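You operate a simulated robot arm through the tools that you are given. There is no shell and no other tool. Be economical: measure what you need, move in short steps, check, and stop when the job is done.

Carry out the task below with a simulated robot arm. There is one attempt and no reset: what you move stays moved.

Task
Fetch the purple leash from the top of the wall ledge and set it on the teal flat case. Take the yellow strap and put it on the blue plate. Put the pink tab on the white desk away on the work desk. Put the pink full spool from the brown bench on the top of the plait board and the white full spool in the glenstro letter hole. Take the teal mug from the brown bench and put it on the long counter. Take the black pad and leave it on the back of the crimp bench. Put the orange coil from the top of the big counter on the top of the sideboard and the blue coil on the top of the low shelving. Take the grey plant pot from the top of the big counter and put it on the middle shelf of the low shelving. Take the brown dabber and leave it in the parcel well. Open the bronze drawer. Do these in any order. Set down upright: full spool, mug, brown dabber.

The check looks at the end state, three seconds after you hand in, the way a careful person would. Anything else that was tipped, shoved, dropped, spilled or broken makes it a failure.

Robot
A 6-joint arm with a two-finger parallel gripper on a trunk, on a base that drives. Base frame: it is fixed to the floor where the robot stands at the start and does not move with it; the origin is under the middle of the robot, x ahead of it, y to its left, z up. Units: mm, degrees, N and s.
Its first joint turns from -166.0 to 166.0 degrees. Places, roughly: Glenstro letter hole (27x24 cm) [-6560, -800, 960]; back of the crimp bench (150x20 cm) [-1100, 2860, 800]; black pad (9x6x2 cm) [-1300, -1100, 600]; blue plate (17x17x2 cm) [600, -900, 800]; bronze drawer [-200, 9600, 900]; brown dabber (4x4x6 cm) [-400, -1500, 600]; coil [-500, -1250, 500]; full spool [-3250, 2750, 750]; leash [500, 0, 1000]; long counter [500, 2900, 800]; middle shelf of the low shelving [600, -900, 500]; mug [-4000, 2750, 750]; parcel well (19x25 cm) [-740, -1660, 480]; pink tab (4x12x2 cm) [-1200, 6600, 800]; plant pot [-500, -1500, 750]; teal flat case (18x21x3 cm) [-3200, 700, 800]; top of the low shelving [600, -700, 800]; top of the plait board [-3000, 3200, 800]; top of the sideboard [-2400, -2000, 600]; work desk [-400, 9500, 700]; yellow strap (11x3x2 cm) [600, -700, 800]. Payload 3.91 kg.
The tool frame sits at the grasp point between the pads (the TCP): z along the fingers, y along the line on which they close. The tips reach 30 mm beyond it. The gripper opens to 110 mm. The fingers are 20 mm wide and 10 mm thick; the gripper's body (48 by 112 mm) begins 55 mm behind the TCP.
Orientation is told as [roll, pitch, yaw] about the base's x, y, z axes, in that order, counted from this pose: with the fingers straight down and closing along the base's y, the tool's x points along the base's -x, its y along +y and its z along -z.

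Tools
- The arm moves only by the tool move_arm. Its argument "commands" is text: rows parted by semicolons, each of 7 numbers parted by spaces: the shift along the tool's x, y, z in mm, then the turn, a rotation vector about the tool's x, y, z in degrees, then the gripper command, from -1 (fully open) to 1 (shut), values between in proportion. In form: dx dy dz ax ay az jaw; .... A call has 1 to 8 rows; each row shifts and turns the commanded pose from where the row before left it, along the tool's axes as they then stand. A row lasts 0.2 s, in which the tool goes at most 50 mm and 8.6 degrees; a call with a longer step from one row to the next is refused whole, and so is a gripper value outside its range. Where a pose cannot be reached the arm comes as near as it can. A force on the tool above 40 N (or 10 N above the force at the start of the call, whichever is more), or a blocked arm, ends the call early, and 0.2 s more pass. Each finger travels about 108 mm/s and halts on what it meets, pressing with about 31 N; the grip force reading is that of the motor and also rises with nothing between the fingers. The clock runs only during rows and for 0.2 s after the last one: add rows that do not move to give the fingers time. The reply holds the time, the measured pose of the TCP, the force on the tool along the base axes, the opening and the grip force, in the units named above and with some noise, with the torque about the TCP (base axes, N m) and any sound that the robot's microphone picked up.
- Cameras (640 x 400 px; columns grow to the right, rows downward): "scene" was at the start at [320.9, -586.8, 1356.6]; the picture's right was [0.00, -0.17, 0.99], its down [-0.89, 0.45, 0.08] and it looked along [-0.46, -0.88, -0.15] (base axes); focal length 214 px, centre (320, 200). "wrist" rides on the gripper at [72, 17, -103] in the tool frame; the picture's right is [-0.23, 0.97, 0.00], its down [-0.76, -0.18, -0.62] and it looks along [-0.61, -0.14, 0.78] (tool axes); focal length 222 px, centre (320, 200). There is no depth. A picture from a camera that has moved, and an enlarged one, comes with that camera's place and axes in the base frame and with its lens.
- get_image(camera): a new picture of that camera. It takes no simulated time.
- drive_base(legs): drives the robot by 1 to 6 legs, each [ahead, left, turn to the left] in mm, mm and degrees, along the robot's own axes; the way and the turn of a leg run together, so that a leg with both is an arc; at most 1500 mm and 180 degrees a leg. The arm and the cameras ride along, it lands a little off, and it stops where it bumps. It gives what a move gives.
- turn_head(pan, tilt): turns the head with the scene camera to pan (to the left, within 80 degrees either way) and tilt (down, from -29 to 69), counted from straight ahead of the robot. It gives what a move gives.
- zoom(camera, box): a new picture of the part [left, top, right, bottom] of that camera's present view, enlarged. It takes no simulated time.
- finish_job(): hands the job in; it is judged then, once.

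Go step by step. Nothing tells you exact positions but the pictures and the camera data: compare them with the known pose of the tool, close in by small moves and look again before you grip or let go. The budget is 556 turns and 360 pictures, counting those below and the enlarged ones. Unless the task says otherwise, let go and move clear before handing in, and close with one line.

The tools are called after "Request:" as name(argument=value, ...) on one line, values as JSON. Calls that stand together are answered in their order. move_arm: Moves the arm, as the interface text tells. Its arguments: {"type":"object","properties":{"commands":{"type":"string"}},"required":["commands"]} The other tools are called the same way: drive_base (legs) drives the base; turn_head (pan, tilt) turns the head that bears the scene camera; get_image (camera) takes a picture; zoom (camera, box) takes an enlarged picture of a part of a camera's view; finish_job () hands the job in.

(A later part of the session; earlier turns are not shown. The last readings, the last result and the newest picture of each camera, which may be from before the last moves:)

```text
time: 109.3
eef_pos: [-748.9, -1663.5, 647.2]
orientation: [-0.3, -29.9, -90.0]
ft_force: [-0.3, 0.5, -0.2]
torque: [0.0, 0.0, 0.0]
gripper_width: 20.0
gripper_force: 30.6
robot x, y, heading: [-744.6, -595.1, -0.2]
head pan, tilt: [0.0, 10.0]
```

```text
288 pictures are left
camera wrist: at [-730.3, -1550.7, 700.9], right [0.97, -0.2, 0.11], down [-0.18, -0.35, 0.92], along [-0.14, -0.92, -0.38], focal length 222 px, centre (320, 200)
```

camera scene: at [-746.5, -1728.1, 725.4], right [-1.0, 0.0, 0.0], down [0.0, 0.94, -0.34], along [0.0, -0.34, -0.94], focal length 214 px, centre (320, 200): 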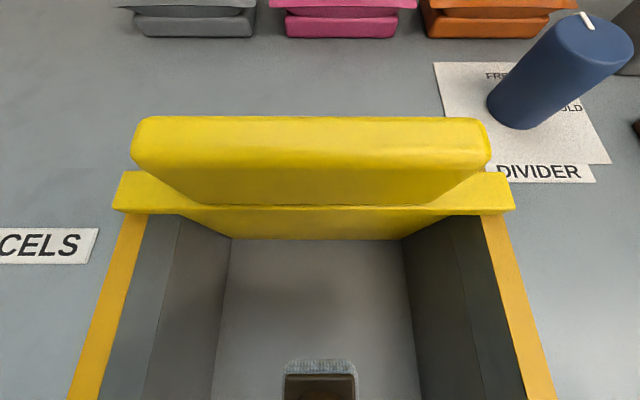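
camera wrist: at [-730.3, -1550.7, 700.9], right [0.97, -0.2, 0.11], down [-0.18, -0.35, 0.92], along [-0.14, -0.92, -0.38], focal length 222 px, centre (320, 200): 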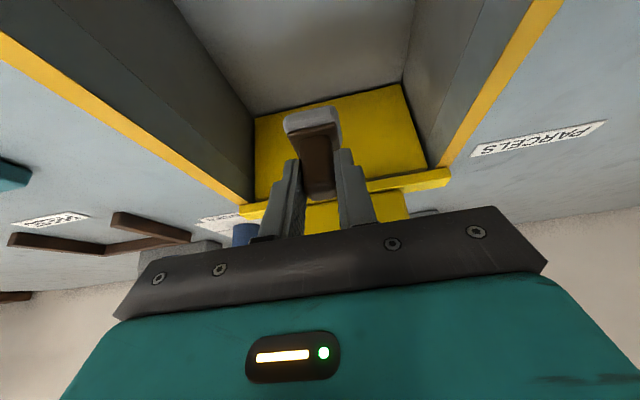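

Request:
move_arm(commands="20 0 34.6 0 0 0 1; 20 0 34.6 0 0 0 1; 8 0 13.9 0 0 0 1; 0 0 0 0 0 0 1")

Request:
move_arm(commands="2 0 3.5 0 0 0 1; 2 0 3.5 0 0 0 1; 0 0 0 0 0 0 1")

Request:
move_arm(commands="1.5 0 2.6 0 0 0 1; 0 0 0 0 0 0 1")

Request:
get_image(camera="wrist")

```text
time: 110.3
eef_pos: [-747.8, -1663.9, 557.1]
orientation: [-0.2, -30.2, -89.9]
ft_force: [0.5, -2.7, 7.1]
torque: [1.07, -0.03, -0.03]
gripper_width: 20.0
gripper_force: 31.0
robot x, y, heading: [-747.1, -593.0, -0.3]
head pan, tilt: [0.0, 10.0]
stopped in row 4: the force on the tool passed its limit at 42 N (the readings are from after the stop); the commanded pose is now the measured one
```

```text
time: 110.8
eef_pos: [-747.0, -1664.2, 558.5]
orientation: [-0.3, -30.4, -89.9]
ft_force: [-0.5, -3.6, 8.9]
torque: [1.24, -0.12, -0.02]
gripper_width: 20.2
gripper_force: 31.0
robot x, y, heading: [-744.3, -592.0, -0.4]
head pan, tilt: [0.0, 10.0]
stopped in row 2: the force on the tool passed its limit at 47 N (the readings are from after the stop); the commanded pose is now the measured one
```

```text
time: 111.5
eef_pos: [-747.5, -1666.8, 557.7]
orientation: [-0.2, -30.7, -90.0]
ft_force: [0.4, -3.1, 6.8]
torque: [1.01, -0.1, -0.02]
gripper_width: 19.7
gripper_force: 30.8
robot x, y, heading: [-743.1, -595.5, -0.4]
head pan, tilt: [0.0, 10.0]
stopped in row 2: the force on the tool passed its limit at 42 N (the readings are from after the stop); the commanded pose is now the measured one
```

```text
287 pictures are left
camera wrist: at [-730.5, -1553.1, 610.3], right [0.97, -0.2, 0.11], down [-0.18, -0.34, 0.93], along [-0.14, -0.92, -0.36], focal length 222 px, centre (320, 200)
```

wrist: 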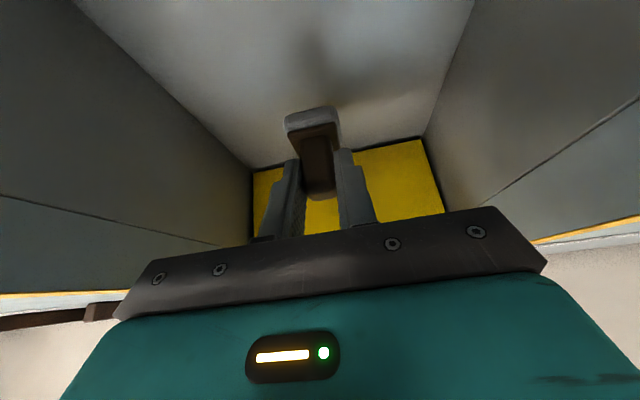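

Torque suggests the hand's housing touches the well's front edge (y≈-1530), not the floor. I'll rise, fix the tilt, swing the head aside, and go about 40 mm deeper before lowering.

Request:
move_arm(commands="-20 0 -34 0 0.8 0 1; -35 0 20 0 0 0 1; -4 0 2 0 0 0 1; 0 0 0 0 0 0 1")

Request:
get_image(camera="scene")

Request:
get_image(camera="wrist")

```text
time: 112.5
eef_pos: [-747.5, -1711.6, 596.5]
orientation: [-0.2, -29.8, -89.9]
ft_force: [0.8, 0.5, -0.6]
torque: [0.05, 0.05, -0.02]
gripper_width: 20.2
gripper_force: 30.9
robot x, y, heading: [-742.6, -594.8, -0.5]
head pan, tilt: [0.0, 10.0]
```

```text
286 pictures are left
camera scene: at [-746.9, -1775.7, 675.1], right [-1.0, 0.0, 0.0], down [0.0, 0.94, -0.34], along [0.0, -0.34, -0.94], focal length 214 px, centre (320, 200)
```

scene: 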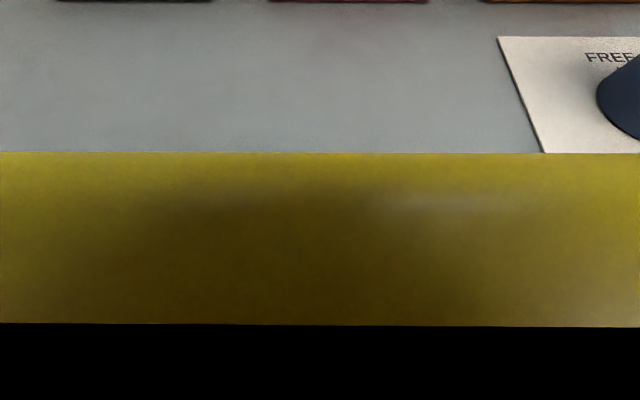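

```text
285 pictures are left
camera wrist: at [-730.6, -1598.3, 650.5], right [0.97, -0.2, 0.11], down [-0.18, -0.35, 0.92], along [-0.14, -0.92, -0.38], focal length 222 px, centre (320, 200)
```

wrist: 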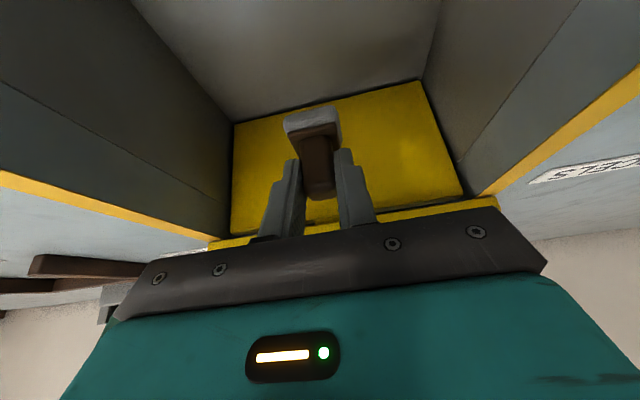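

Request:
move_arm(commands="10 0 17.3 0 0 0 1; 7 0 12.1 0 0 0 1; 5 0 8.7 0 0 0 1; 0 0 0 0 0 0 1")

Request:
move_arm(commands="2 0 3.5 0 0 0 1; 2 0 3.5 0 0 0 1; 0 0 0 0 0 0 1")

Request:
move_arm(commands="1.5 0 2.6 0 0 0 1; 0 0 0 0 0 0 1")

Request:
get_image(camera="wrist")

```text
time: 113.0
eef_pos: [-748.6, -1713.0, 583.7]
orientation: [-0.2, -30.8, -89.9]
ft_force: [0.3, 11.7, 17.7]
torque: [-1.85, -0.07, 0.06]
gripper_width: 20.4
gripper_force: 31.1
robot x, y, heading: [-744.9, -592.3, -0.5]
head pan, tilt: [0.0, 10.0]
stopped in row 2: the force on the tool passed its limit at 58 N (the readings are from after the stop); the commanded pose is now the measured one
```

```text
time: 113.5
eef_pos: [-748.0, -1713.9, 583.7]
orientation: [-0.3, -31.1, -89.9]
ft_force: [0.8, 10.6, 14.5]
torque: [-1.54, -0.05, 0.06]
gripper_width: 20.2
gripper_force: 30.9
robot x, y, heading: [-745.6, -593.8, -0.5]
head pan, tilt: [0.0, 10.0]
stopped in row 2: the force on the tool passed its limit at 44 N (the readings are from after the stop); the commanded pose is now the measured one
```

```text
time: 114.2
eef_pos: [-748.4, -1715.5, 583.5]
orientation: [-0.3, -31.2, -90.0]
ft_force: [-0.2, 10.4, 13.3]
torque: [-1.58, -0.07, 0.08]
gripper_width: 20.1
gripper_force: 31.0
robot x, y, heading: [-743.7, -596.2, -0.3]
head pan, tilt: [0.0, 10.0]
stopped in row 2: the force on the tool passed its limit at 42 N (the readings are from after the stop); the commanded pose is now the measured one
```

```text
284 pictures are left
camera wrist: at [-731.0, -1600.7, 634.3], right [0.97, -0.19, 0.11], down [-0.17, -0.33, 0.93], along [-0.14, -0.93, -0.35], focal length 222 px, centre (320, 200)
```

wrist: 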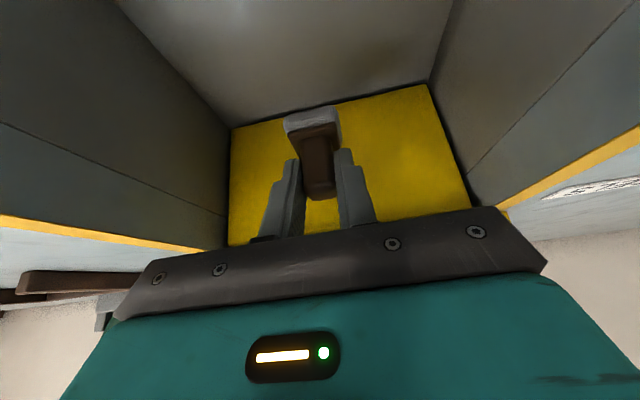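

Now the far side (the head) touches the flap. I'll rise, fix the tilt, swing the head sideways, and use the middle, y≈-1690.

Request:
move_arm(commands="-20 0 -34.6 0 0.7 0 1; -15 0 -26 0 0.7 0 1; 17 0 -10 0 0 0 1; 0 0 0 0 0 0 1")

Request:
turn_head(pan=-80, tilt=30)

Request:
get_image(camera="scene")

```text
time: 115.2
eef_pos: [-748.7, -1694.7, 649.5]
orientation: [-0.3, -29.8, -90.0]
ft_force: [0.4, -1.1, -0.6]
torque: [-0.04, -0.01, -0.01]
gripper_width: 20.1
gripper_force: 30.8
robot x, y, heading: [-741.6, -594.1, -0.1]
head pan, tilt: [0.0, 10.0]
```

```text
time: 116.7
eef_pos: [-748.1, -1695.4, 650.2]
orientation: [-0.3, -29.8, -89.9]
ft_force: [0.2, -0.1, -0.2]
torque: [0.05, 0.01, 0.01]
gripper_width: 20.2
gripper_force: 30.4
robot x, y, heading: [-744.8, -590.6, -0.6]
head pan, tilt: [-80.0, 30.0]
```

```text
283 pictures are left
camera scene: at [-836.1, -1693.0, 780.4], right [-0.17, 0.49, 0.86], down [0.49, 0.8, -0.36], along [-0.85, 0.36, -0.38], focal length 214 px, centre (320, 200)
```

scene: 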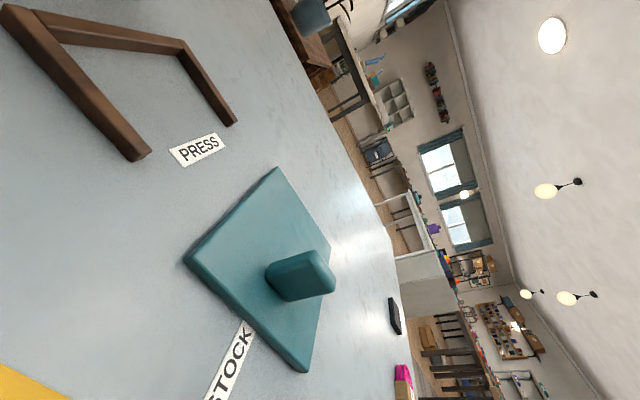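

Request:
move_arm(commands="15 0 26 0 0 0 1; 12 0 21 0 0 0 1; 8 0 14 0 0 0 1; 5 0 8.7 0 0 0 1; 0 0 0 0 0 0 1")

Request:
get_image(camera="wrist")

```text
time: 117.9
eef_pos: [-748.2, -1695.0, 570.1]
orientation: [-0.3, -29.7, -89.9]
ft_force: [1.0, 0.2, -0.1]
torque: [0.01, 0.0, 0.02]
gripper_width: 20.2
gripper_force: 31.5
robot x, y, heading: [-745.1, -591.7, -0.4]
head pan, tilt: [-80.0, 30.0]
```

```text
282 pictures are left
camera wrist: at [-731.2, -1581.5, 624.4], right [0.97, -0.2, 0.11], down [-0.17, -0.35, 0.92], along [-0.14, -0.92, -0.38], focal length 222 px, centre (320, 200)
```

wrist: 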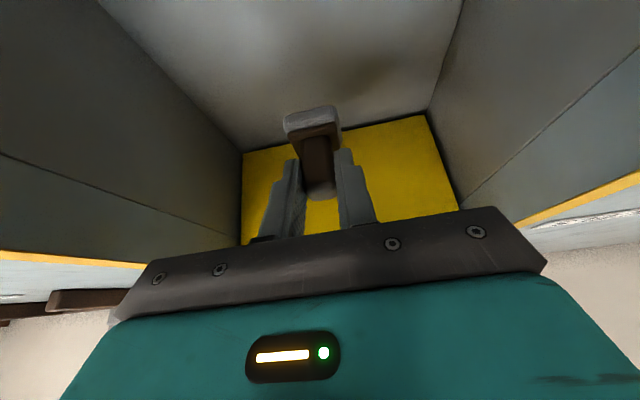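

Request:
move_arm(commands="5 0 8.7 0 0 0 1; 4 0 7 0 0 0 1; 0 0 0 0 0 0 1")

Request:
move_arm(commands="2 0 3.5 0 0 0 1; 2 0 3.5 0 0 0 1; 0 0 0 0 0 0 1")

Request:
move_arm(commands="1.5 0 2.6 0 0 0 1; 0 0 0 0 0 0 1")

Request:
get_image(camera="wrist")

```text
time: 118.7
eef_pos: [-748.1, -1693.8, 552.5]
orientation: [-0.3, -29.8, -90.0]
ft_force: [0.1, 0.0, -0.8]
torque: [-0.02, -0.04, 0.01]
gripper_width: 20.1
gripper_force: 31.2
robot x, y, heading: [-746.9, -594.3, -0.4]
head pan, tilt: [-80.0, 30.0]
```

```text
time: 119.5
eef_pos: [-747.7, -1693.4, 544.4]
orientation: [-0.3, -29.8, -89.8]
ft_force: [0.6, -0.3, -0.2]
torque: [0.02, -0.04, 0.0]
gripper_width: 20.1
gripper_force: 30.8
robot x, y, heading: [-741.9, -596.4, -0.4]
head pan, tilt: [-80.0, 30.0]
```

```text
time: 120.1
eef_pos: [-748.3, -1693.6, 542.1]
orientation: [-0.2, -29.8, -90.0]
ft_force: [0.5, -0.9, -1.0]
torque: [-0.02, 0.0, 0.03]
gripper_width: 20.1
gripper_force: 30.8
robot x, y, heading: [-745.5, -594.7, -0.6]
head pan, tilt: [-80.0, 30.0]
```

```text
281 pictures are left
camera wrist: at [-731.1, -1581.2, 595.3], right [0.97, -0.2, 0.11], down [-0.17, -0.35, 0.92], along [-0.14, -0.92, -0.38], focal length 222 px, centre (320, 200)
```

wrist: 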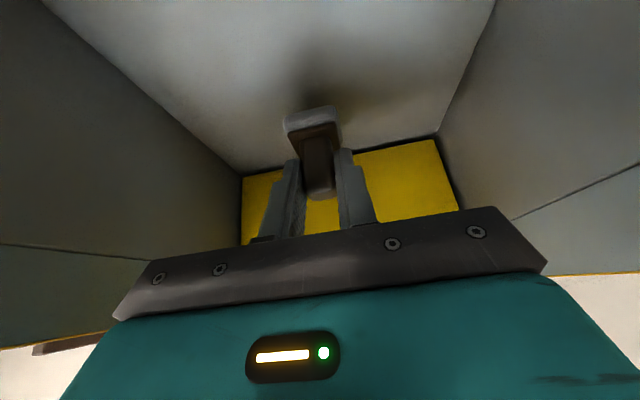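

Clear so far; near the floor. Continuing in small steps.

Request:
move_arm(commands="2 0 3.5 0 0 0 1; 0 0 0 0 0 0 1")

Request:
move_arm(commands="1.5 0 2.6 0 0 0 1; 0 0 0 0 0 0 1")

Request:
move_arm(commands="1.5 0 2.6 0 0 0 1; 0 0 0 0 0 0 1")

Request:
move_arm(commands="1.5 0 2.6 0 0 0 1; 0 0 0 0 0 0 1")

```text
time: 120.7
eef_pos: [-748.5, -1693.0, 536.9]
orientation: [-0.2, -29.7, -89.9]
ft_force: [0.2, 0.7, 0.0]
torque: [0.0, -0.03, -0.02]
gripper_width: 20.3
gripper_force: 30.8
robot x, y, heading: [-745.3, -595.8, -0.5]
head pan, tilt: [-80.0, 30.0]
```

```text
time: 121.3
eef_pos: [-748.9, -1694.7, 534.0]
orientation: [-0.4, -29.9, -89.9]
ft_force: [0.2, 0.5, -0.4]
torque: [-0.01, -0.02, -0.02]
gripper_width: 20.0
gripper_force: 31.2
robot x, y, heading: [-745.2, -590.0, -0.2]
head pan, tilt: [-80.0, 30.0]
```

```text
time: 121.9
eef_pos: [-749.0, -1693.3, 530.3]
orientation: [-0.3, -29.7, -90.0]
ft_force: [0.2, -0.6, -0.2]
torque: [0.02, 0.02, -0.02]
gripper_width: 20.1
gripper_force: 31.3
robot x, y, heading: [-745.9, -595.7, -0.4]
head pan, tilt: [-80.0, 30.0]
```

```text
time: 122.5
eef_pos: [-749.9, -1694.1, 528.9]
orientation: [-0.4, -29.9, -89.9]
ft_force: [0.4, -1.2, -0.6]
torque: [-0.01, 0.01, -0.02]
gripper_width: 20.0
gripper_force: 31.1
robot x, y, heading: [-749.2, -590.5, -0.5]
head pan, tilt: [-80.0, 30.0]
```

Request:
move_arm(commands="1.5 0 2.6 0 0 0 1; 1.5 0 2.6 0 0 0 1; 0 0 0 0 0 0 1")

Request:
move_arm(commands="1.5 0 2.6 0 0 0 1; 0 0 0 0 0 0 1")

Request:
move_arm(commands="1.5 0 2.6 0 0 0 1; 0 0 0 0 0 0 1")

Request:
get_image(camera="wrist")

```text
time: 123.3
eef_pos: [-749.2, -1694.3, 521.9]
orientation: [-0.3, -29.9, -89.8]
ft_force: [0.6, -1.4, 5.6]
torque: [-0.05, -0.09, -0.01]
gripper_width: 20.4
gripper_force: 30.9
robot x, y, heading: [-742.2, -592.0, -0.5]
head pan, tilt: [-80.0, 30.0]
```

```text
time: 123.9
eef_pos: [-747.9, -1694.9, 523.1]
orientation: [-0.3, -30.1, -89.9]
ft_force: [1.4, -3.2, 23.1]
torque: [-0.2, -0.06, 0.02]
gripper_width: 20.3
gripper_force: 30.9
robot x, y, heading: [-742.6, -595.3, -0.7]
head pan, tilt: [-80.0, 30.0]
```

```text
time: 124.5
eef_pos: [-748.5, -1693.0, 517.7]
orientation: [-0.3, -29.8, -89.9]
ft_force: [1.5, -1.2, 22.4]
torque: [-0.19, -0.14, 0.03]
gripper_width: 20.0
gripper_force: 31.3
robot x, y, heading: [-744.8, -591.5, -0.1]
head pan, tilt: [-80.0, 30.0]
```

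```text
280 pictures are left
camera wrist: at [-731.4, -1580.8, 571.6], right [0.97, -0.2, 0.11], down [-0.17, -0.35, 0.92], along [-0.14, -0.92, -0.38], focal length 222 px, centre (320, 200)
```

wrist: 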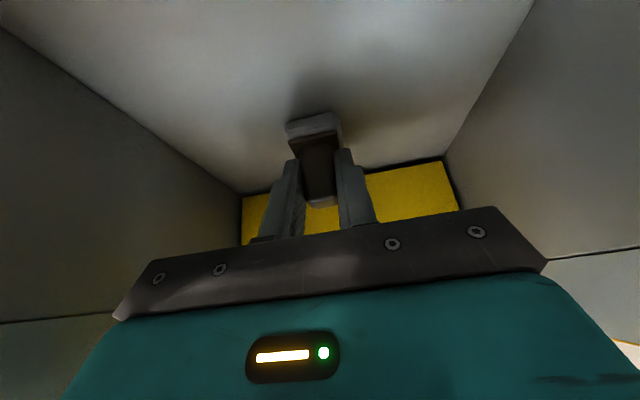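

Floor contact. I'll open a bit and rise vertically.

Request:
move_arm(commands="0 0 0 0 0 0 0.4; 0 0 0 0 0 0 0.1; 0 0 0 0 0 0 0; -10 0 -17 0 0 0 0; -15 0 -26 0 0 0 0; -20 0 -34.6 0 0 0 0; -20 0 -34.6 0 0 0 0; -20 0 -34.6 0 0 0 0")

Request:
get_image(camera="wrist")

```text
time: 126.3
eef_pos: [-748.8, -1694.7, 684.8]
orientation: [-0.2, -29.7, -89.9]
ft_force: [0.1, 1.5, -0.5]
torque: [-0.04, 0.0, 0.03]
gripper_width: 55.0
gripper_force: 0.2
robot x, y, heading: [-745.1, -594.3, -0.5]
head pan, tilt: [-80.0, 30.0]
```

```text
279 pictures are left
camera wrist: at [-731.0, -1581.9, 738.6], right [0.97, -0.2, 0.11], down [-0.17, -0.35, 0.92], along [-0.14, -0.91, -0.38], focal length 222 px, centre (320, 200)
```

wrist: 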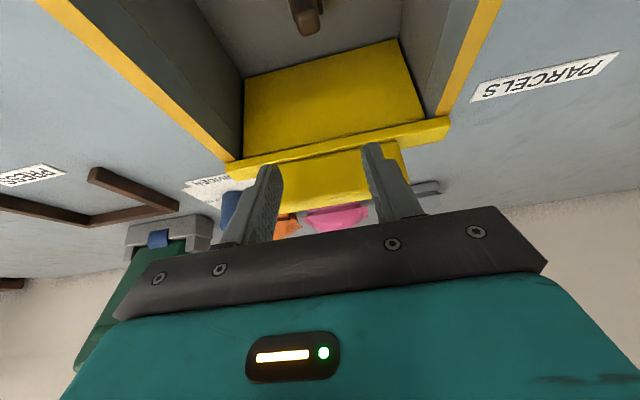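

The dabber looks upright in the well. I'll rise, pull back and take a check view.

Request:
move_arm(commands="-22.5 0 -39 0 0 0 -1; -22.5 0 -39 0 0 0 -1; -22.5 0 -39 0 0 0 -1; -22.5 0 -39 0 0 0 -1; 39 0 -22 0 0 0 -1; 39 0 -22 0 0 0 -1")

Request:
turn_head(pan=0, tilt=15)

Request:
get_image(camera="scene")

```text
time: 127.7
eef_pos: [-747.7, -1605.4, 865.1]
orientation: [-0.1, -29.7, -89.9]
ft_force: [-0.7, -1.0, -0.9]
torque: [-0.03, 0.0, 0.01]
gripper_width: 110.1
gripper_force: 0.1
robot x, y, heading: [-745.0, -592.9, -0.2]
head pan, tilt: [-80.0, 30.0]
```

```text
time: 129.2
eef_pos: [-748.0, -1605.8, 866.1]
orientation: [-0.3, -29.8, -89.8]
ft_force: [0.6, -0.4, 0.8]
torque: [0.01, 0.0, -0.03]
gripper_width: 110.1
gripper_force: 0.0
robot x, y, heading: [-743.7, -594.1, -0.3]
head pan, tilt: [0.0, 15.0]
```

```text
278 pictures are left
camera scene: at [-746.2, -1663.6, 940.1], right [-1.0, 0.0, 0.0], down [0.0, 0.97, -0.25], along [0.0, -0.25, -0.97], focal length 214 px, centre (320, 200)
```

scene: 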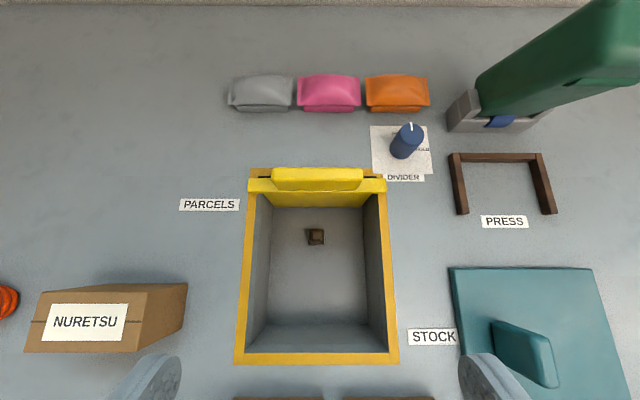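

The dabber stands in the well. Now for the orange coil: reorient to yaw 0 with a 15° lean, then drive to x≈-257.

Request:
move_arm(commands="35 0 -20 0 7.5 0 -1; 35 0 -15 0 7.5 0 -1; 40 0 -10 0 7.5 0 -1; 40 0 -5 0 7.3 0 -1; 0 0 0 0 0 -8.5 -1; 0 0 0 0 0 -8.5 -1; 0 0 0 0 0 -8.5 -1; 0 0 0 0 0 -8.5 -1")

Request:
move_arm(commands="0 0 0 0 0 -8.5 -1; 0 0 0 0 0 -8.5 -1; 0 0 0 0 0 -8.5 -1; 0 0 0 0 0 -8.5 -1; 0 0 0 0 0 -8.5 -1; 0 0 0 0 0 -8.5 -1; 0 0 0 0 0 -4.8 -1; 0 0 0 7.5 0 0 -1")

Request:
move_arm(commands="0 0 0 7.5 0 0 -1; 0 0 0 0 0 0 -1")

Request:
drive_base(legs=[[490, -5, 0]])

Request:
get_image(camera="scene")

Request:
get_image(camera="wrist")

```text
time: 131.0
eef_pos: [-746.6, -1446.1, 866.2]
orientation: [-0.2, 0.2, -55.9]
ft_force: [-0.6, 0.7, -0.5]
torque: [0.02, 0.02, -0.01]
gripper_width: 110.1
gripper_force: 0.2
robot x, y, heading: [-743.3, -595.0, -0.7]
head pan, tilt: [0.0, 15.0]
```

```text
time: 132.8
eef_pos: [-747.9, -1446.0, 864.7]
orientation: [-7.6, 0.2, -0.1]
ft_force: [0.3, -0.5, -1.1]
torque: [0.04, -0.02, 0.02]
gripper_width: 110.1
gripper_force: 0.1
robot x, y, heading: [-739.0, -593.8, -0.2]
head pan, tilt: [0.0, 15.0]
```

```text
time: 133.4
eef_pos: [-747.1, -1446.1, 865.9]
orientation: [-15.0, 0.2, -0.3]
ft_force: [0.3, -0.5, 0.0]
torque: [0.01, -0.03, -0.02]
gripper_width: 109.8
gripper_force: 0.1
robot x, y, heading: [-746.7, -594.9, -0.5]
head pan, tilt: [0.0, 15.0]
```

```text
time: 136.3
eef_pos: [-249.8, -1452.6, 865.3]
orientation: [-14.9, 0.3, 0.2]
ft_force: [-0.3, 0.1, 0.2]
torque: [0.01, 0.01, 0.07]
gripper_width: 109.9
gripper_force: 0.1
robot x, y, heading: [-252.6, -600.9, -0.0]
head pan, tilt: [0.0, 15.0]
```

```text
277 pictures are left
camera scene: at [-163.3, -1444.3, 900.0], right [0.0, -0.97, 0.26], down [-0.97, 0.06, 0.25], along [-0.26, -0.25, -0.93], focal length 214 px, centre (320, 200)
```

scene: 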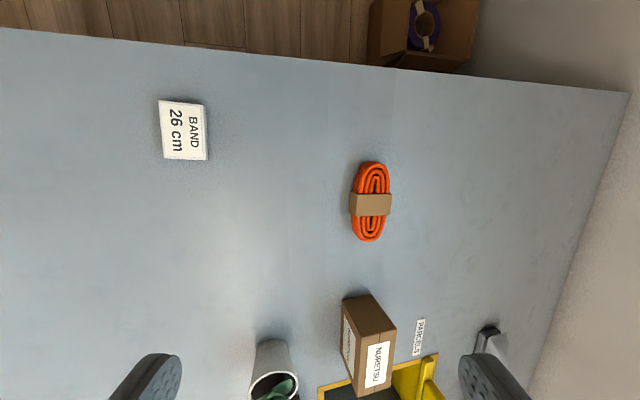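

```text
276 pictures are left
camera wrist: at [-322.1, -1411.2, 961.5], right [0.22, 0.94, -0.25], down [0.76, -0.01, 0.64], along [0.61, -0.34, -0.72], focal length 222 px, centre (320, 200)
```

wrist: 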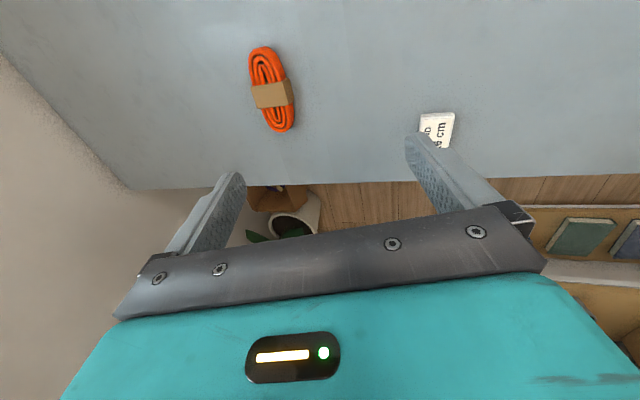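

The lean is too much for a thin coil. I'll try tool straight down; it's about 997 mm out, so I'll test the reach above it first.

Request:
move_arm(commands="0 0 0 -7.5 0 0 -1; 0 0 0 -7.5 0 0 -1; 0 -40 25 0 0 0 -0.5; 0 -40 25 0 0 0 -0.5; 0 -40 25 0 0 0 -0.5; 0 -24 25 0 0 0 -0.5; 0 0 40 0 0 0 -0.5; 0 0 0 0 0 0 -0.5")

Request:
get_image(camera="wrist")

```text
time: 138.1
eef_pos: [-250.3, -1597.6, 725.5]
orientation: [0.0, 0.2, 0.2]
ft_force: [0.0, -0.2, 0.1]
torque: [0.03, 0.02, 0.01]
gripper_width: 82.4
gripper_force: 0.0
robot x, y, heading: [-253.9, -602.2, 0.2]
head pan, tilt: [0.0, 15.0]
```

```text
275 pictures are left
camera wrist: at [-322.1, -1582.7, 829.3], right [0.22, 0.97, 0.0], down [0.76, -0.18, 0.62], along [0.6, -0.14, -0.78], focal length 222 px, centre (320, 200)
```

wrist: 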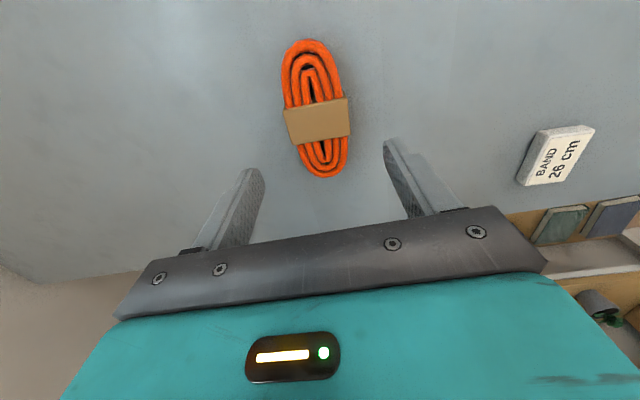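

Reachable. I'll descend and grip.

Request:
move_arm(commands="4 -2 40 0 0 0 -0.5; 0 0 30 0 0 0 -0.5; 0 0 15 0 0 0 -0.5; 0 0 7 0 0 0 -0.5; 0 0 0 0 0 0 -0.5; 0 0 0 0 0 0 1; 0 0 0 0 0 0 1; 0 0 0 0 0 0 1")

Request:
get_image(camera="wrist")

```text
time: 139.9
eef_pos: [-255.3, -1597.9, 631.9]
orientation: [0.0, 0.3, 0.2]
ft_force: [0.9, 0.1, -0.8]
torque: [-0.01, -0.03, -0.05]
gripper_width: 58.0
gripper_force: 30.3
robot x, y, heading: [-254.6, -597.0, 0.1]
head pan, tilt: [0.0, 15.0]
```

```text
274 pictures are left
camera wrist: at [-326.8, -1584.0, 737.0], right [0.22, 0.97, 0.0], down [0.76, -0.18, 0.62], along [0.6, -0.14, -0.78], focal length 222 px, centre (320, 200)
```

wrist: 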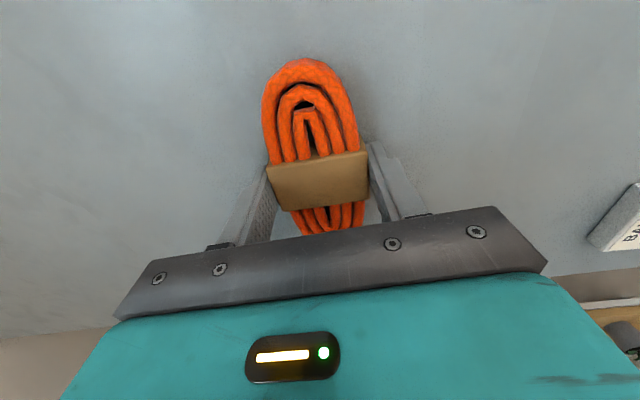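

The orange coil is gripped. I'll lift, pull in, and look along the corridor toward -x for the route to the sideboard.

Request:
move_arm(commands="0 0 -50 0 0 0 1; 0 0 -50 0 0 0 1; 0 0 -50 0 0 0 1; 0 0 -50 0 0 0 1; 0 0 -50 0 0 0 1; 0 0 -50 0 0 0 1; 0 0 -50 0 0 0 1; 0 0 -50 0 0 0 1")

Request:
move_arm(commands="0 50 0 0 0 0 1; 0 50 0 0 0 0 1; 0 50 0 0 0 0 1; 0 50 0 0 0 0 1; 0 50 0 0 0 0 1; 0 50 0 0 0 0 1; 0 50 0 0 0 0 1; 0 50 0 0 0 0 1")

Request:
turn_head(pan=0, tilt=69)

Request:
get_image(camera="scene")

```text
time: 141.7
eef_pos: [-252.5, -1585.7, 1010.6]
orientation: [0.1, 0.3, 0.2]
ft_force: [0.5, 0.2, -1.6]
torque: [0.04, -0.02, 0.0]
gripper_width: 57.8
gripper_force: 31.3
out of reach, approached as far as the arm can: row 8
robot x, y, heading: [-252.1, -602.5, -0.0]
head pan, tilt: [0.0, 15.0]
```

```text
time: 143.5
eef_pos: [-252.7, -1185.7, 1011.1]
orientation: [0.1, 0.3, 0.1]
ft_force: [0.1, -0.6, -3.0]
torque: [0.05, 0.01, -0.01]
gripper_width: 57.7
gripper_force: 30.7
robot x, y, heading: [-254.6, -604.5, -0.1]
head pan, tilt: [0.0, 15.0]
```

```text
time: 144.7
eef_pos: [-252.0, -1186.3, 1011.8]
orientation: [0.1, 0.2, 0.1]
ft_force: [-0.5, 0.0, -1.5]
torque: [-0.05, -0.01, 0.0]
gripper_width: 57.5
gripper_force: 30.7
robot x, y, heading: [-253.9, -603.4, 0.1]
head pan, tilt: [0.0, 68.8]
```

```text
273 pictures are left
camera scene: at [-240.7, -1187.2, 1085.8], right [0.0, -1.0, 0.0], down [-0.36, 0.0, 0.93], along [-0.93, 0.0, -0.36], focal length 214 px, centre (320, 200)
```

scene: 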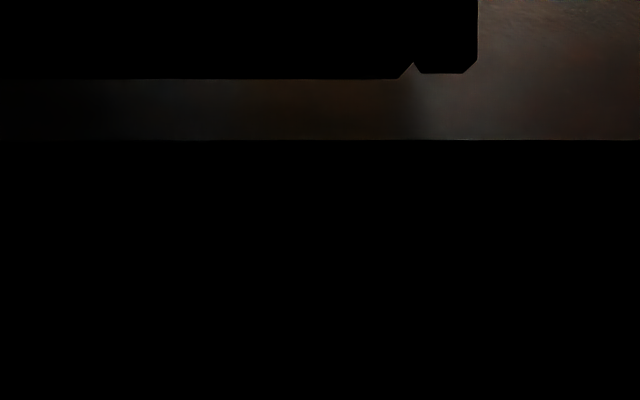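

The gripper body blocks that tilt. I'll turn the tool yaw to -90 and pan the head to look toward -x.

Request:
move_arm(commands="0 0 0 0 0 8.5 1; 0 0 0 0 0 8.5 1; 0 0 0 0 0 8.5 1; 0 0 0 0 0 8.5 1; 0 0 0 0 0 8.5 1; 0 0 0 0 0 8.5 1; 0 0 0 0 0 8.5 1; 0 0 0 0 0 8.5 1")

Request:
move_arm(commands="0 0 0 0 0 8.5 1; 0 0 0 0 0 8.5 1; 0 0 0 0 0 5 1")

Request:
turn_head(pan=-75, tilt=0)

Request:
get_image(camera="scene")

```text
time: 146.5
eef_pos: [-254.3, -1184.7, 1014.2]
orientation: [-0.2, 0.1, -67.9]
ft_force: [0.8, 0.3, -1.6]
torque: [-0.01, 0.02, 0.01]
gripper_width: 57.6
gripper_force: 31.0
robot x, y, heading: [-250.6, -597.7, -0.1]
head pan, tilt: [0.0, 68.8]
```

```text
time: 147.3
eef_pos: [-252.0, -1184.2, 1013.6]
orientation: [-0.2, 0.0, -89.8]
ft_force: [-0.8, -0.3, -2.4]
torque: [0.02, -0.02, 0.0]
gripper_width: 57.5
gripper_force: 30.8
robot x, y, heading: [-253.4, -599.1, -0.1]
head pan, tilt: [0.0, 68.8]
```

```text
time: 148.8
eef_pos: [-253.8, -1183.6, 1012.3]
orientation: [-0.3, 0.0, -89.8]
ft_force: [-0.8, 0.4, -1.7]
torque: [0.01, 0.04, 0.03]
gripper_width: 57.4
gripper_force: 30.8
robot x, y, heading: [-253.7, -603.6, -0.1]
head pan, tilt: [-75.0, 0.0]
```

```text
272 pictures are left
camera scene: at [-338.7, -1296.5, 1119.8], right [-0.26, 0.0, 0.97], down [0.0, 1.0, 0.0], along [-0.97, 0.0, -0.26], focal length 214 px, centre (320, 200)
```

scene: 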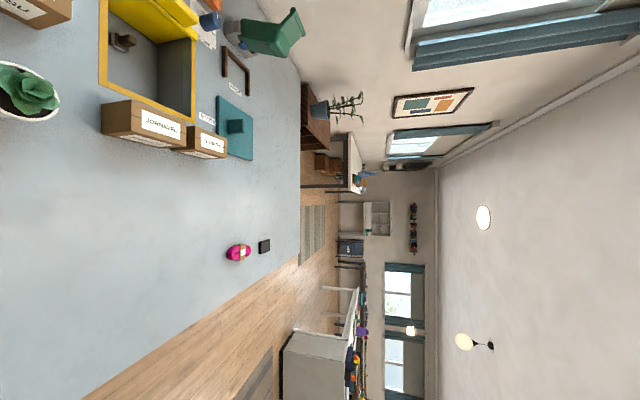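

A good view of the room: the corridor along y≈-600 is open, and the sideboard (brown, plant on it) is around (-2400,-2000). I'll drive there.

Request:
drive_base(legs=[[-1400, 0, 0], [-550, -150, 0]])

Request:
turn_head(pan=0, tilt=-29)

Request:
get_image(camera="scene")

Request:
get_image(camera="wrist")

```text
time: 158.6
eef_pos: [-2205.3, -1329.8, 1013.1]
orientation: [-0.3, 0.0, -90.3]
ft_force: [-0.6, -0.3, -0.9]
torque: [-0.01, 0.0, -0.01]
gripper_width: 57.5
gripper_force: 31.0
robot x, y, heading: [-2197.8, -745.2, -0.3]
head pan, tilt: [-75.0, 0.0]
```

```text
time: 160.1
eef_pos: [-2205.6, -1330.5, 1013.1]
orientation: [-0.2, 0.0, -90.2]
ft_force: [-0.4, -0.3, -1.4]
torque: [-0.01, 0.0, -0.04]
gripper_width: 57.4
gripper_force: 30.7
robot x, y, heading: [-2202.2, -747.8, -0.6]
head pan, tilt: [0.0, -28.6]
```

```text
271 pictures are left
camera scene: at [-2205.1, -1481.5, 1075.8], right [-1.0, 0.01, 0.0], down [0.0, 0.88, -0.48], along [-0.01, -0.48, -0.88], focal length 214 px, centre (320, 200)
```

scene: 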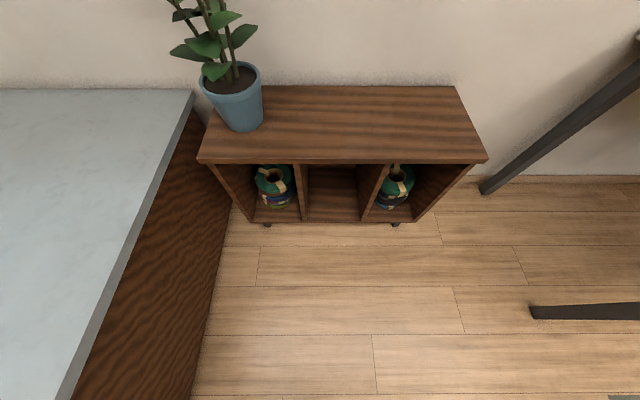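

```text
270 pictures are left
camera wrist: at [-2187.4, -1259.1, 1117.0], right [0.97, -0.23, 0.0], down [-0.18, -0.76, 0.62], along [-0.15, -0.61, -0.78], focal length 222 px, centre (320, 200)
```

wrist: 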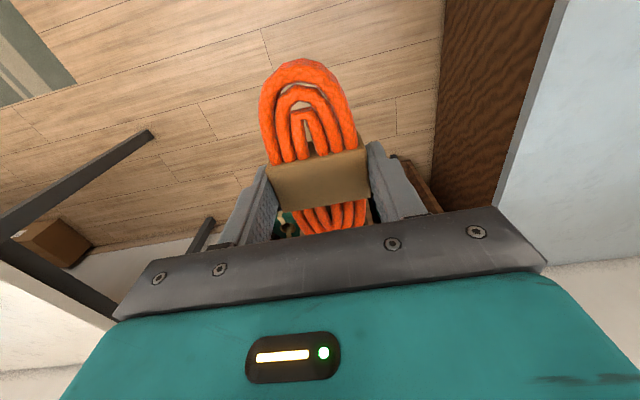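

The sideboard top spans x -1866..-2690, y -1875..-2200, z≈600, with the plant near x≈-1980. I'll place the coil at about (-2380,-2020).

Request:
drive_base(legs=[[-180, -540, 0]])

Request:
move_arm(commands="-30 0 35 0 0 0 1; -30 0 35 0 0 0 1; -30 0 35 0 0 0 1; -30 0 35 0 0 0 1; -25 0 40 0 0 0 1; 0 0 40 0 0 0 1; 0 0 40 0 0 0 1; 0 0 0 0 0 0 1")

Request:
get_image(camera="scene")

Request:
get_image(camera="wrist")

```text
time: 163.4
eef_pos: [-2392.4, -1868.8, 1013.6]
orientation: [-0.2, 0.0, -90.5]
ft_force: [-0.1, -0.3, -0.7]
torque: [0.0, 0.03, -0.01]
gripper_width: 57.3
gripper_force: 30.9
robot x, y, heading: [-2383.4, -1283.6, -0.3]
head pan, tilt: [0.0, -28.6]
```

```text
time: 165.2
eef_pos: [-2393.5, -2014.2, 752.6]
orientation: [-0.2, -0.1, -90.5]
ft_force: [-0.2, 0.6, -1.6]
torque: [-0.01, -0.02, -0.01]
gripper_width: 57.3
gripper_force: 30.7
robot x, y, heading: [-2384.2, -1285.8, -0.6]
head pan, tilt: [0.0, -28.6]
```

```text
269 pictures are left
camera scene: at [-2393.8, -2166.4, 814.7], right [-1.0, 0.01, 0.0], down [0.01, 0.88, -0.48], along [-0.01, -0.48, -0.88], focal length 214 px, centre (320, 200)
```

scene: 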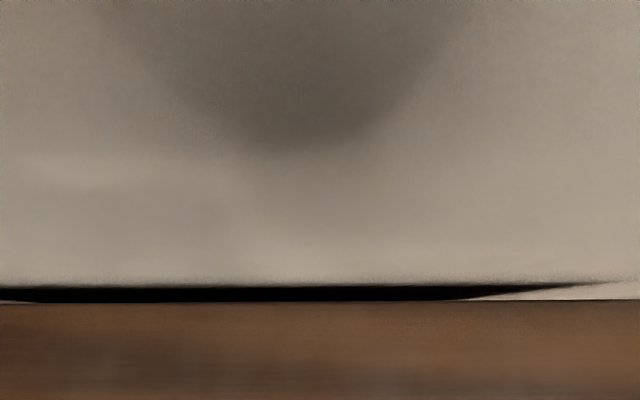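

```text
268 pictures are left
camera wrist: at [-2375.6, -1944.0, 855.8], right [0.97, -0.23, 0.0], down [-0.18, -0.76, 0.62], along [-0.15, -0.61, -0.78], focal length 222 px, centre (320, 200)
```

wrist: 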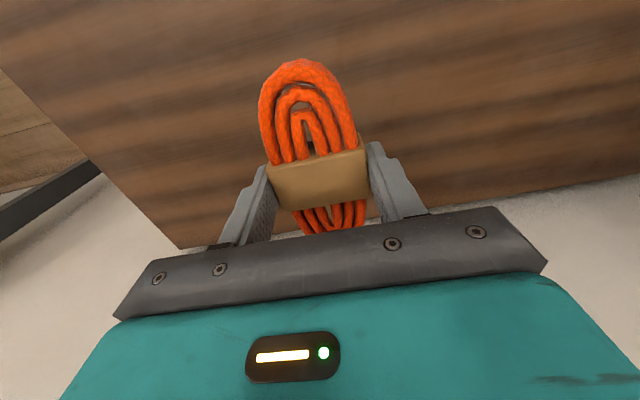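

Request:
turn_head(pan=0, tilt=20)

Request:
move_arm(commands="0 0 40 0 0 0 1; 0 0 30 0 0 0 1; 0 0 20 0 0 0 1; 0 0 5 0 0 0 1; 0 0 5 0 0 0 1; 0 0 5 0 0 0 1; 0 0 0 0 0 0 1")

Request:
get_image(camera="wrist")

```text
time: 166.3
eef_pos: [-2393.2, -2014.7, 752.5]
orientation: [-0.2, -0.1, -90.5]
ft_force: [-0.8, -0.3, -2.4]
torque: [-0.01, -0.01, 0.0]
gripper_width: 57.5
gripper_force: 31.0
robot x, y, heading: [-2382.7, -1286.1, -0.6]
head pan, tilt: [0.0, 20.0]
```

```text
time: 167.8
eef_pos: [-2394.7, -2014.2, 653.0]
orientation: [-0.2, -0.4, -90.4]
ft_force: [0.3, 6.9, 16.4]
torque: [0.68, -0.44, 0.2]
gripper_width: 57.3
gripper_force: 31.0
robot x, y, heading: [-2383.6, -1281.8, -0.4]
head pan, tilt: [0.0, 20.0]
stopped in row 7: the force on the tool passed its limit at 46 N (the readings are from after the stop); the commanded pose is now the measured one
```

```text
267 pictures are left
camera wrist: at [-2375.5, -1942.8, 756.4], right [0.97, -0.23, 0.0], down [-0.18, -0.76, 0.63], along [-0.15, -0.61, -0.78], focal length 222 px, centre (320, 200)
```

wrist: 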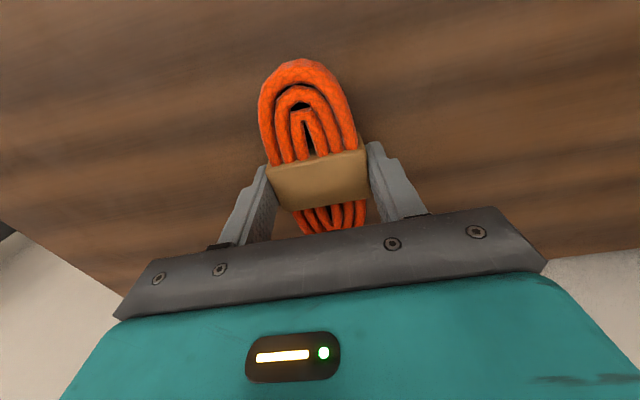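

Contact with the sideboard top (z≈620). I'll release and rise.

Request:
move_arm(commands="0 0 -1 0 0 0 1; 0 0 0 0 0 0 0; 0 0 0 0 0 0 -0.5; 0 0 -15 0 0 0 -1; 0 0 -45 0 0 0 -1; 0 0 -50 0 0 0 -1; 0 0 -50 0 0 0 -1; 0 0 -50 0 0 0 -1")

Request:
move_arm(commands="40 0 -30 0 0 0 -1; 40 0 -30 0 0 0 -1; 45 0 -20 0 0 0 -1; 45 0 0 0 0 0 -1; 45 0 0 0 0 0 -1; 45 0 0 0 0 0 -1")

Request:
turn_head(pan=0, tilt=-29)

Request:
get_image(camera="scene")

```text
time: 169.6
eef_pos: [-2393.9, -2014.9, 861.0]
orientation: [-0.2, -0.1, -90.4]
ft_force: [-0.4, -0.4, -0.6]
torque: [0.03, 0.02, -0.02]
gripper_width: 110.2
gripper_force: 0.1
robot x, y, heading: [-2387.1, -1283.9, -0.4]
head pan, tilt: [0.0, 20.0]
```

```text
time: 171.0
eef_pos: [-2390.8, -1753.1, 941.2]
orientation: [-0.3, -0.3, -90.6]
ft_force: [0.2, -0.1, -0.1]
torque: [0.05, -0.04, -0.01]
gripper_width: 110.3
gripper_force: 0.1
robot x, y, heading: [-2382.6, -1282.3, -0.7]
head pan, tilt: [0.0, 20.0]
```

```text
time: 172.1
eef_pos: [-2390.4, -1753.4, 941.7]
orientation: [-0.2, -0.2, -90.5]
ft_force: [0.3, 1.0, -0.4]
torque: [-0.05, -0.01, 0.0]
gripper_width: 110.0
gripper_force: 0.0
robot x, y, heading: [-2383.7, -1284.5, -0.7]
head pan, tilt: [0.0, -28.6]
```

```text
266 pictures are left
camera scene: at [-2390.7, -1905.3, 1005.2], right [-1.0, 0.01, 0.0], down [0.0, 0.88, -0.48], along [-0.01, -0.48, -0.88], focal length 214 px, centre (320, 200)
```

scene: 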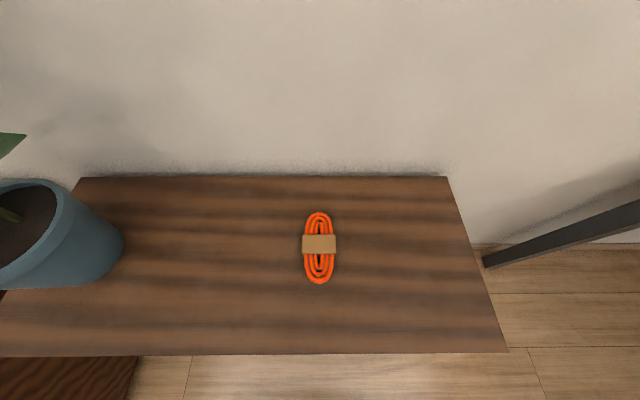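

The orange coil is placed. Next is the black pad near (-1251,-1079), so I'll drive back in front of the counter.

Request:
drive_base(legs=[[0, 640, 0], [1130, 40, 0]])

Request:
turn_head(pan=0, tilt=15)

Request:
get_image(camera="scene")

Request:
get_image(camera="wrist")

```text
time: 181.1
eef_pos: [-1261.4, -1076.6, 941.6]
orientation: [-0.1, -0.2, -90.1]
ft_force: [-0.5, 0.3, -0.2]
torque: [0.01, 0.0, 0.0]
gripper_width: 110.0
gripper_force: 0.0
robot x, y, heading: [-1253.7, -609.5, -0.4]
head pan, tilt: [0.0, -28.6]
```

```text
time: 182.2
eef_pos: [-1260.9, -1076.6, 942.5]
orientation: [-0.2, -0.3, -90.2]
ft_force: [0.1, -0.3, -0.6]
torque: [-0.01, -0.03, -0.01]
gripper_width: 110.0
gripper_force: 0.1
robot x, y, heading: [-1251.5, -610.1, -0.5]
head pan, tilt: [0.0, 15.0]
```

```text
265 pictures are left
camera scene: at [-1260.0, -1163.4, 978.6], right [-1.0, 0.0, 0.0], down [0.0, 0.97, 0.25], along [0.0, 0.25, -0.97], focal length 214 px, centre (320, 200)
```

scene: 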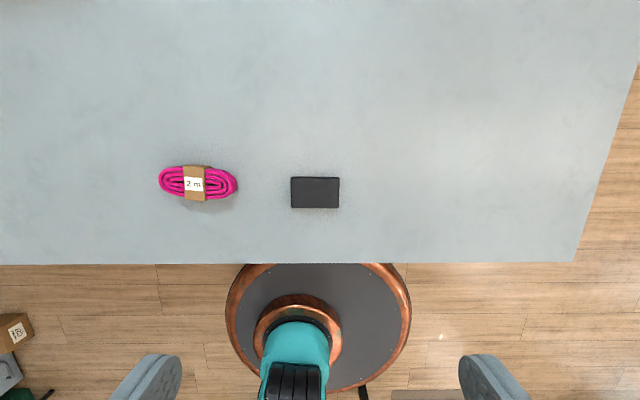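

```text
264 pictures are left
camera wrist: at [-1242.8, -1004.9, 1045.5], right [0.97, -0.23, 0.0], down [-0.18, -0.76, 0.63], along [-0.15, -0.61, -0.78], focal length 222 px, centre (320, 200)
```

wrist: 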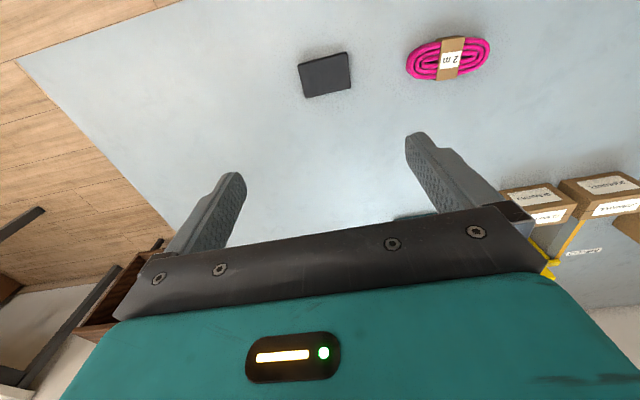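

The pad is at about (-1252,-1080), 90 mm along x. I'll turn to yaw 0 to close across its 60 mm side.

Request:
move_arm(commands="0 9 20 0 0 -8.2 -1; 0 0 20 0 0 -8.2 -1; 0 0 20 0 0 -8.2 -1; 0 0 20 0 0 -8.2 -1; 0 0 20 0 0 -8.2 -1; 0 0 20 0 0 -8.2 -1; 0 0 20 0 0 -8.2 -1; 0 0 20 0 0 -8.2 -1")

Request:
move_arm(commands="0 0 10 0 0 -8.2 -1; 0 0 10 0 0 -8.2 -1; 0 0 0 0 0 -8 -1; 0 0 0 0 0 0 -1")

Request:
get_image(camera="scene")

Request:
get_image(camera="wrist")

```text
time: 184.0
eef_pos: [-1251.6, -1077.6, 781.1]
orientation: [-0.3, 0.1, -24.5]
ft_force: [-0.1, 0.6, -0.2]
torque: [0.0, -0.01, 0.01]
gripper_width: 109.9
gripper_force: 0.1
robot x, y, heading: [-1257.1, -607.8, -0.5]
head pan, tilt: [0.0, 15.0]
```

```text
time: 185.0
eef_pos: [-1251.8, -1077.2, 761.4]
orientation: [-0.2, 0.2, -0.1]
ft_force: [-0.8, 0.4, 0.4]
torque: [-0.01, 0.0, 0.01]
gripper_width: 110.0
gripper_force: 0.1
robot x, y, heading: [-1255.2, -605.9, -0.3]
head pan, tilt: [0.0, 15.0]
```

```text
263 pictures are left
camera scene: at [-1165.6, -1078.9, 797.6], right [0.0, -1.0, 0.0], down [-0.96, 0.0, 0.26], along [-0.26, 0.0, -0.96], focal length 214 px, centre (320, 200)
```

scene: 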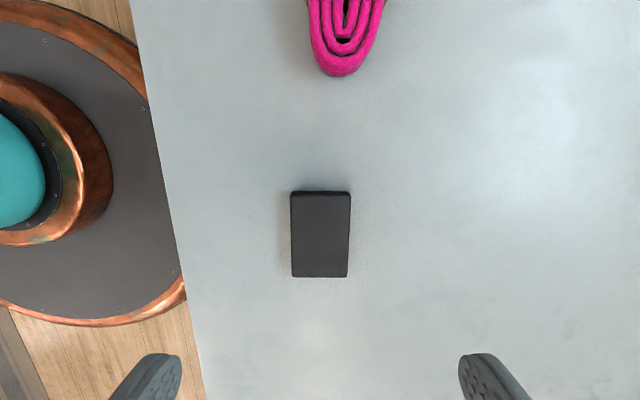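

```text
262 pictures are left
camera wrist: at [-1324.1, -1061.3, 865.8], right [0.23, 0.97, 0.0], down [0.76, -0.18, 0.62], along [0.6, -0.15, -0.78], focal length 222 px, centre (320, 200)
```

wrist: 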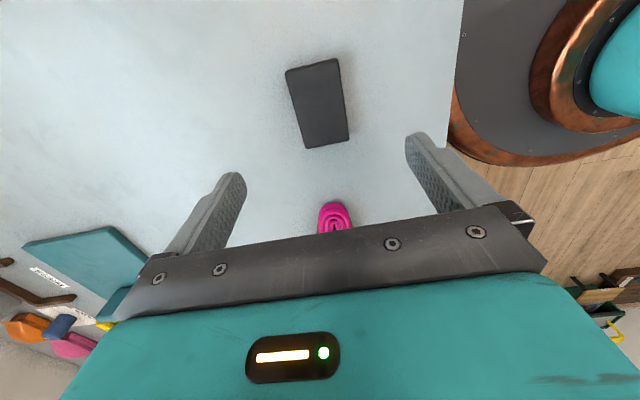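

Request:
move_arm(commands="-3 -1 40 0 0 0 -1; 0 0 40 0 0 0 -1; 0 0 30 0 0 0 -1; 0 0 14 0 0 0 -1; 0 0 4 0 0 0 -1; 0 0 0 0 0 0 1; 0 0 0 0 0 0 1; 0 0 0 0 0 0 1")

Request:
get_image(camera="wrist")

```text
time: 186.8
eef_pos: [-1249.9, -1078.8, 633.7]
orientation: [-0.3, 0.3, -0.1]
ft_force: [0.3, -0.1, 0.3]
torque: [-0.04, -0.01, 0.04]
gripper_width: 54.1
gripper_force: 30.5
robot x, y, heading: [-1252.5, -608.4, -0.5]
head pan, tilt: [0.0, 15.0]
```

```text
261 pictures are left
camera wrist: at [-1322.0, -1062.8, 738.5], right [0.23, 0.97, 0.0], down [0.76, -0.18, 0.62], along [0.6, -0.15, -0.78], focal length 222 px, centre (320, 200)
```

wrist: 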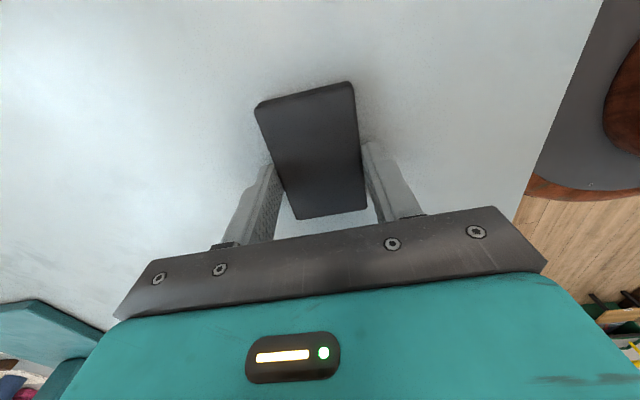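

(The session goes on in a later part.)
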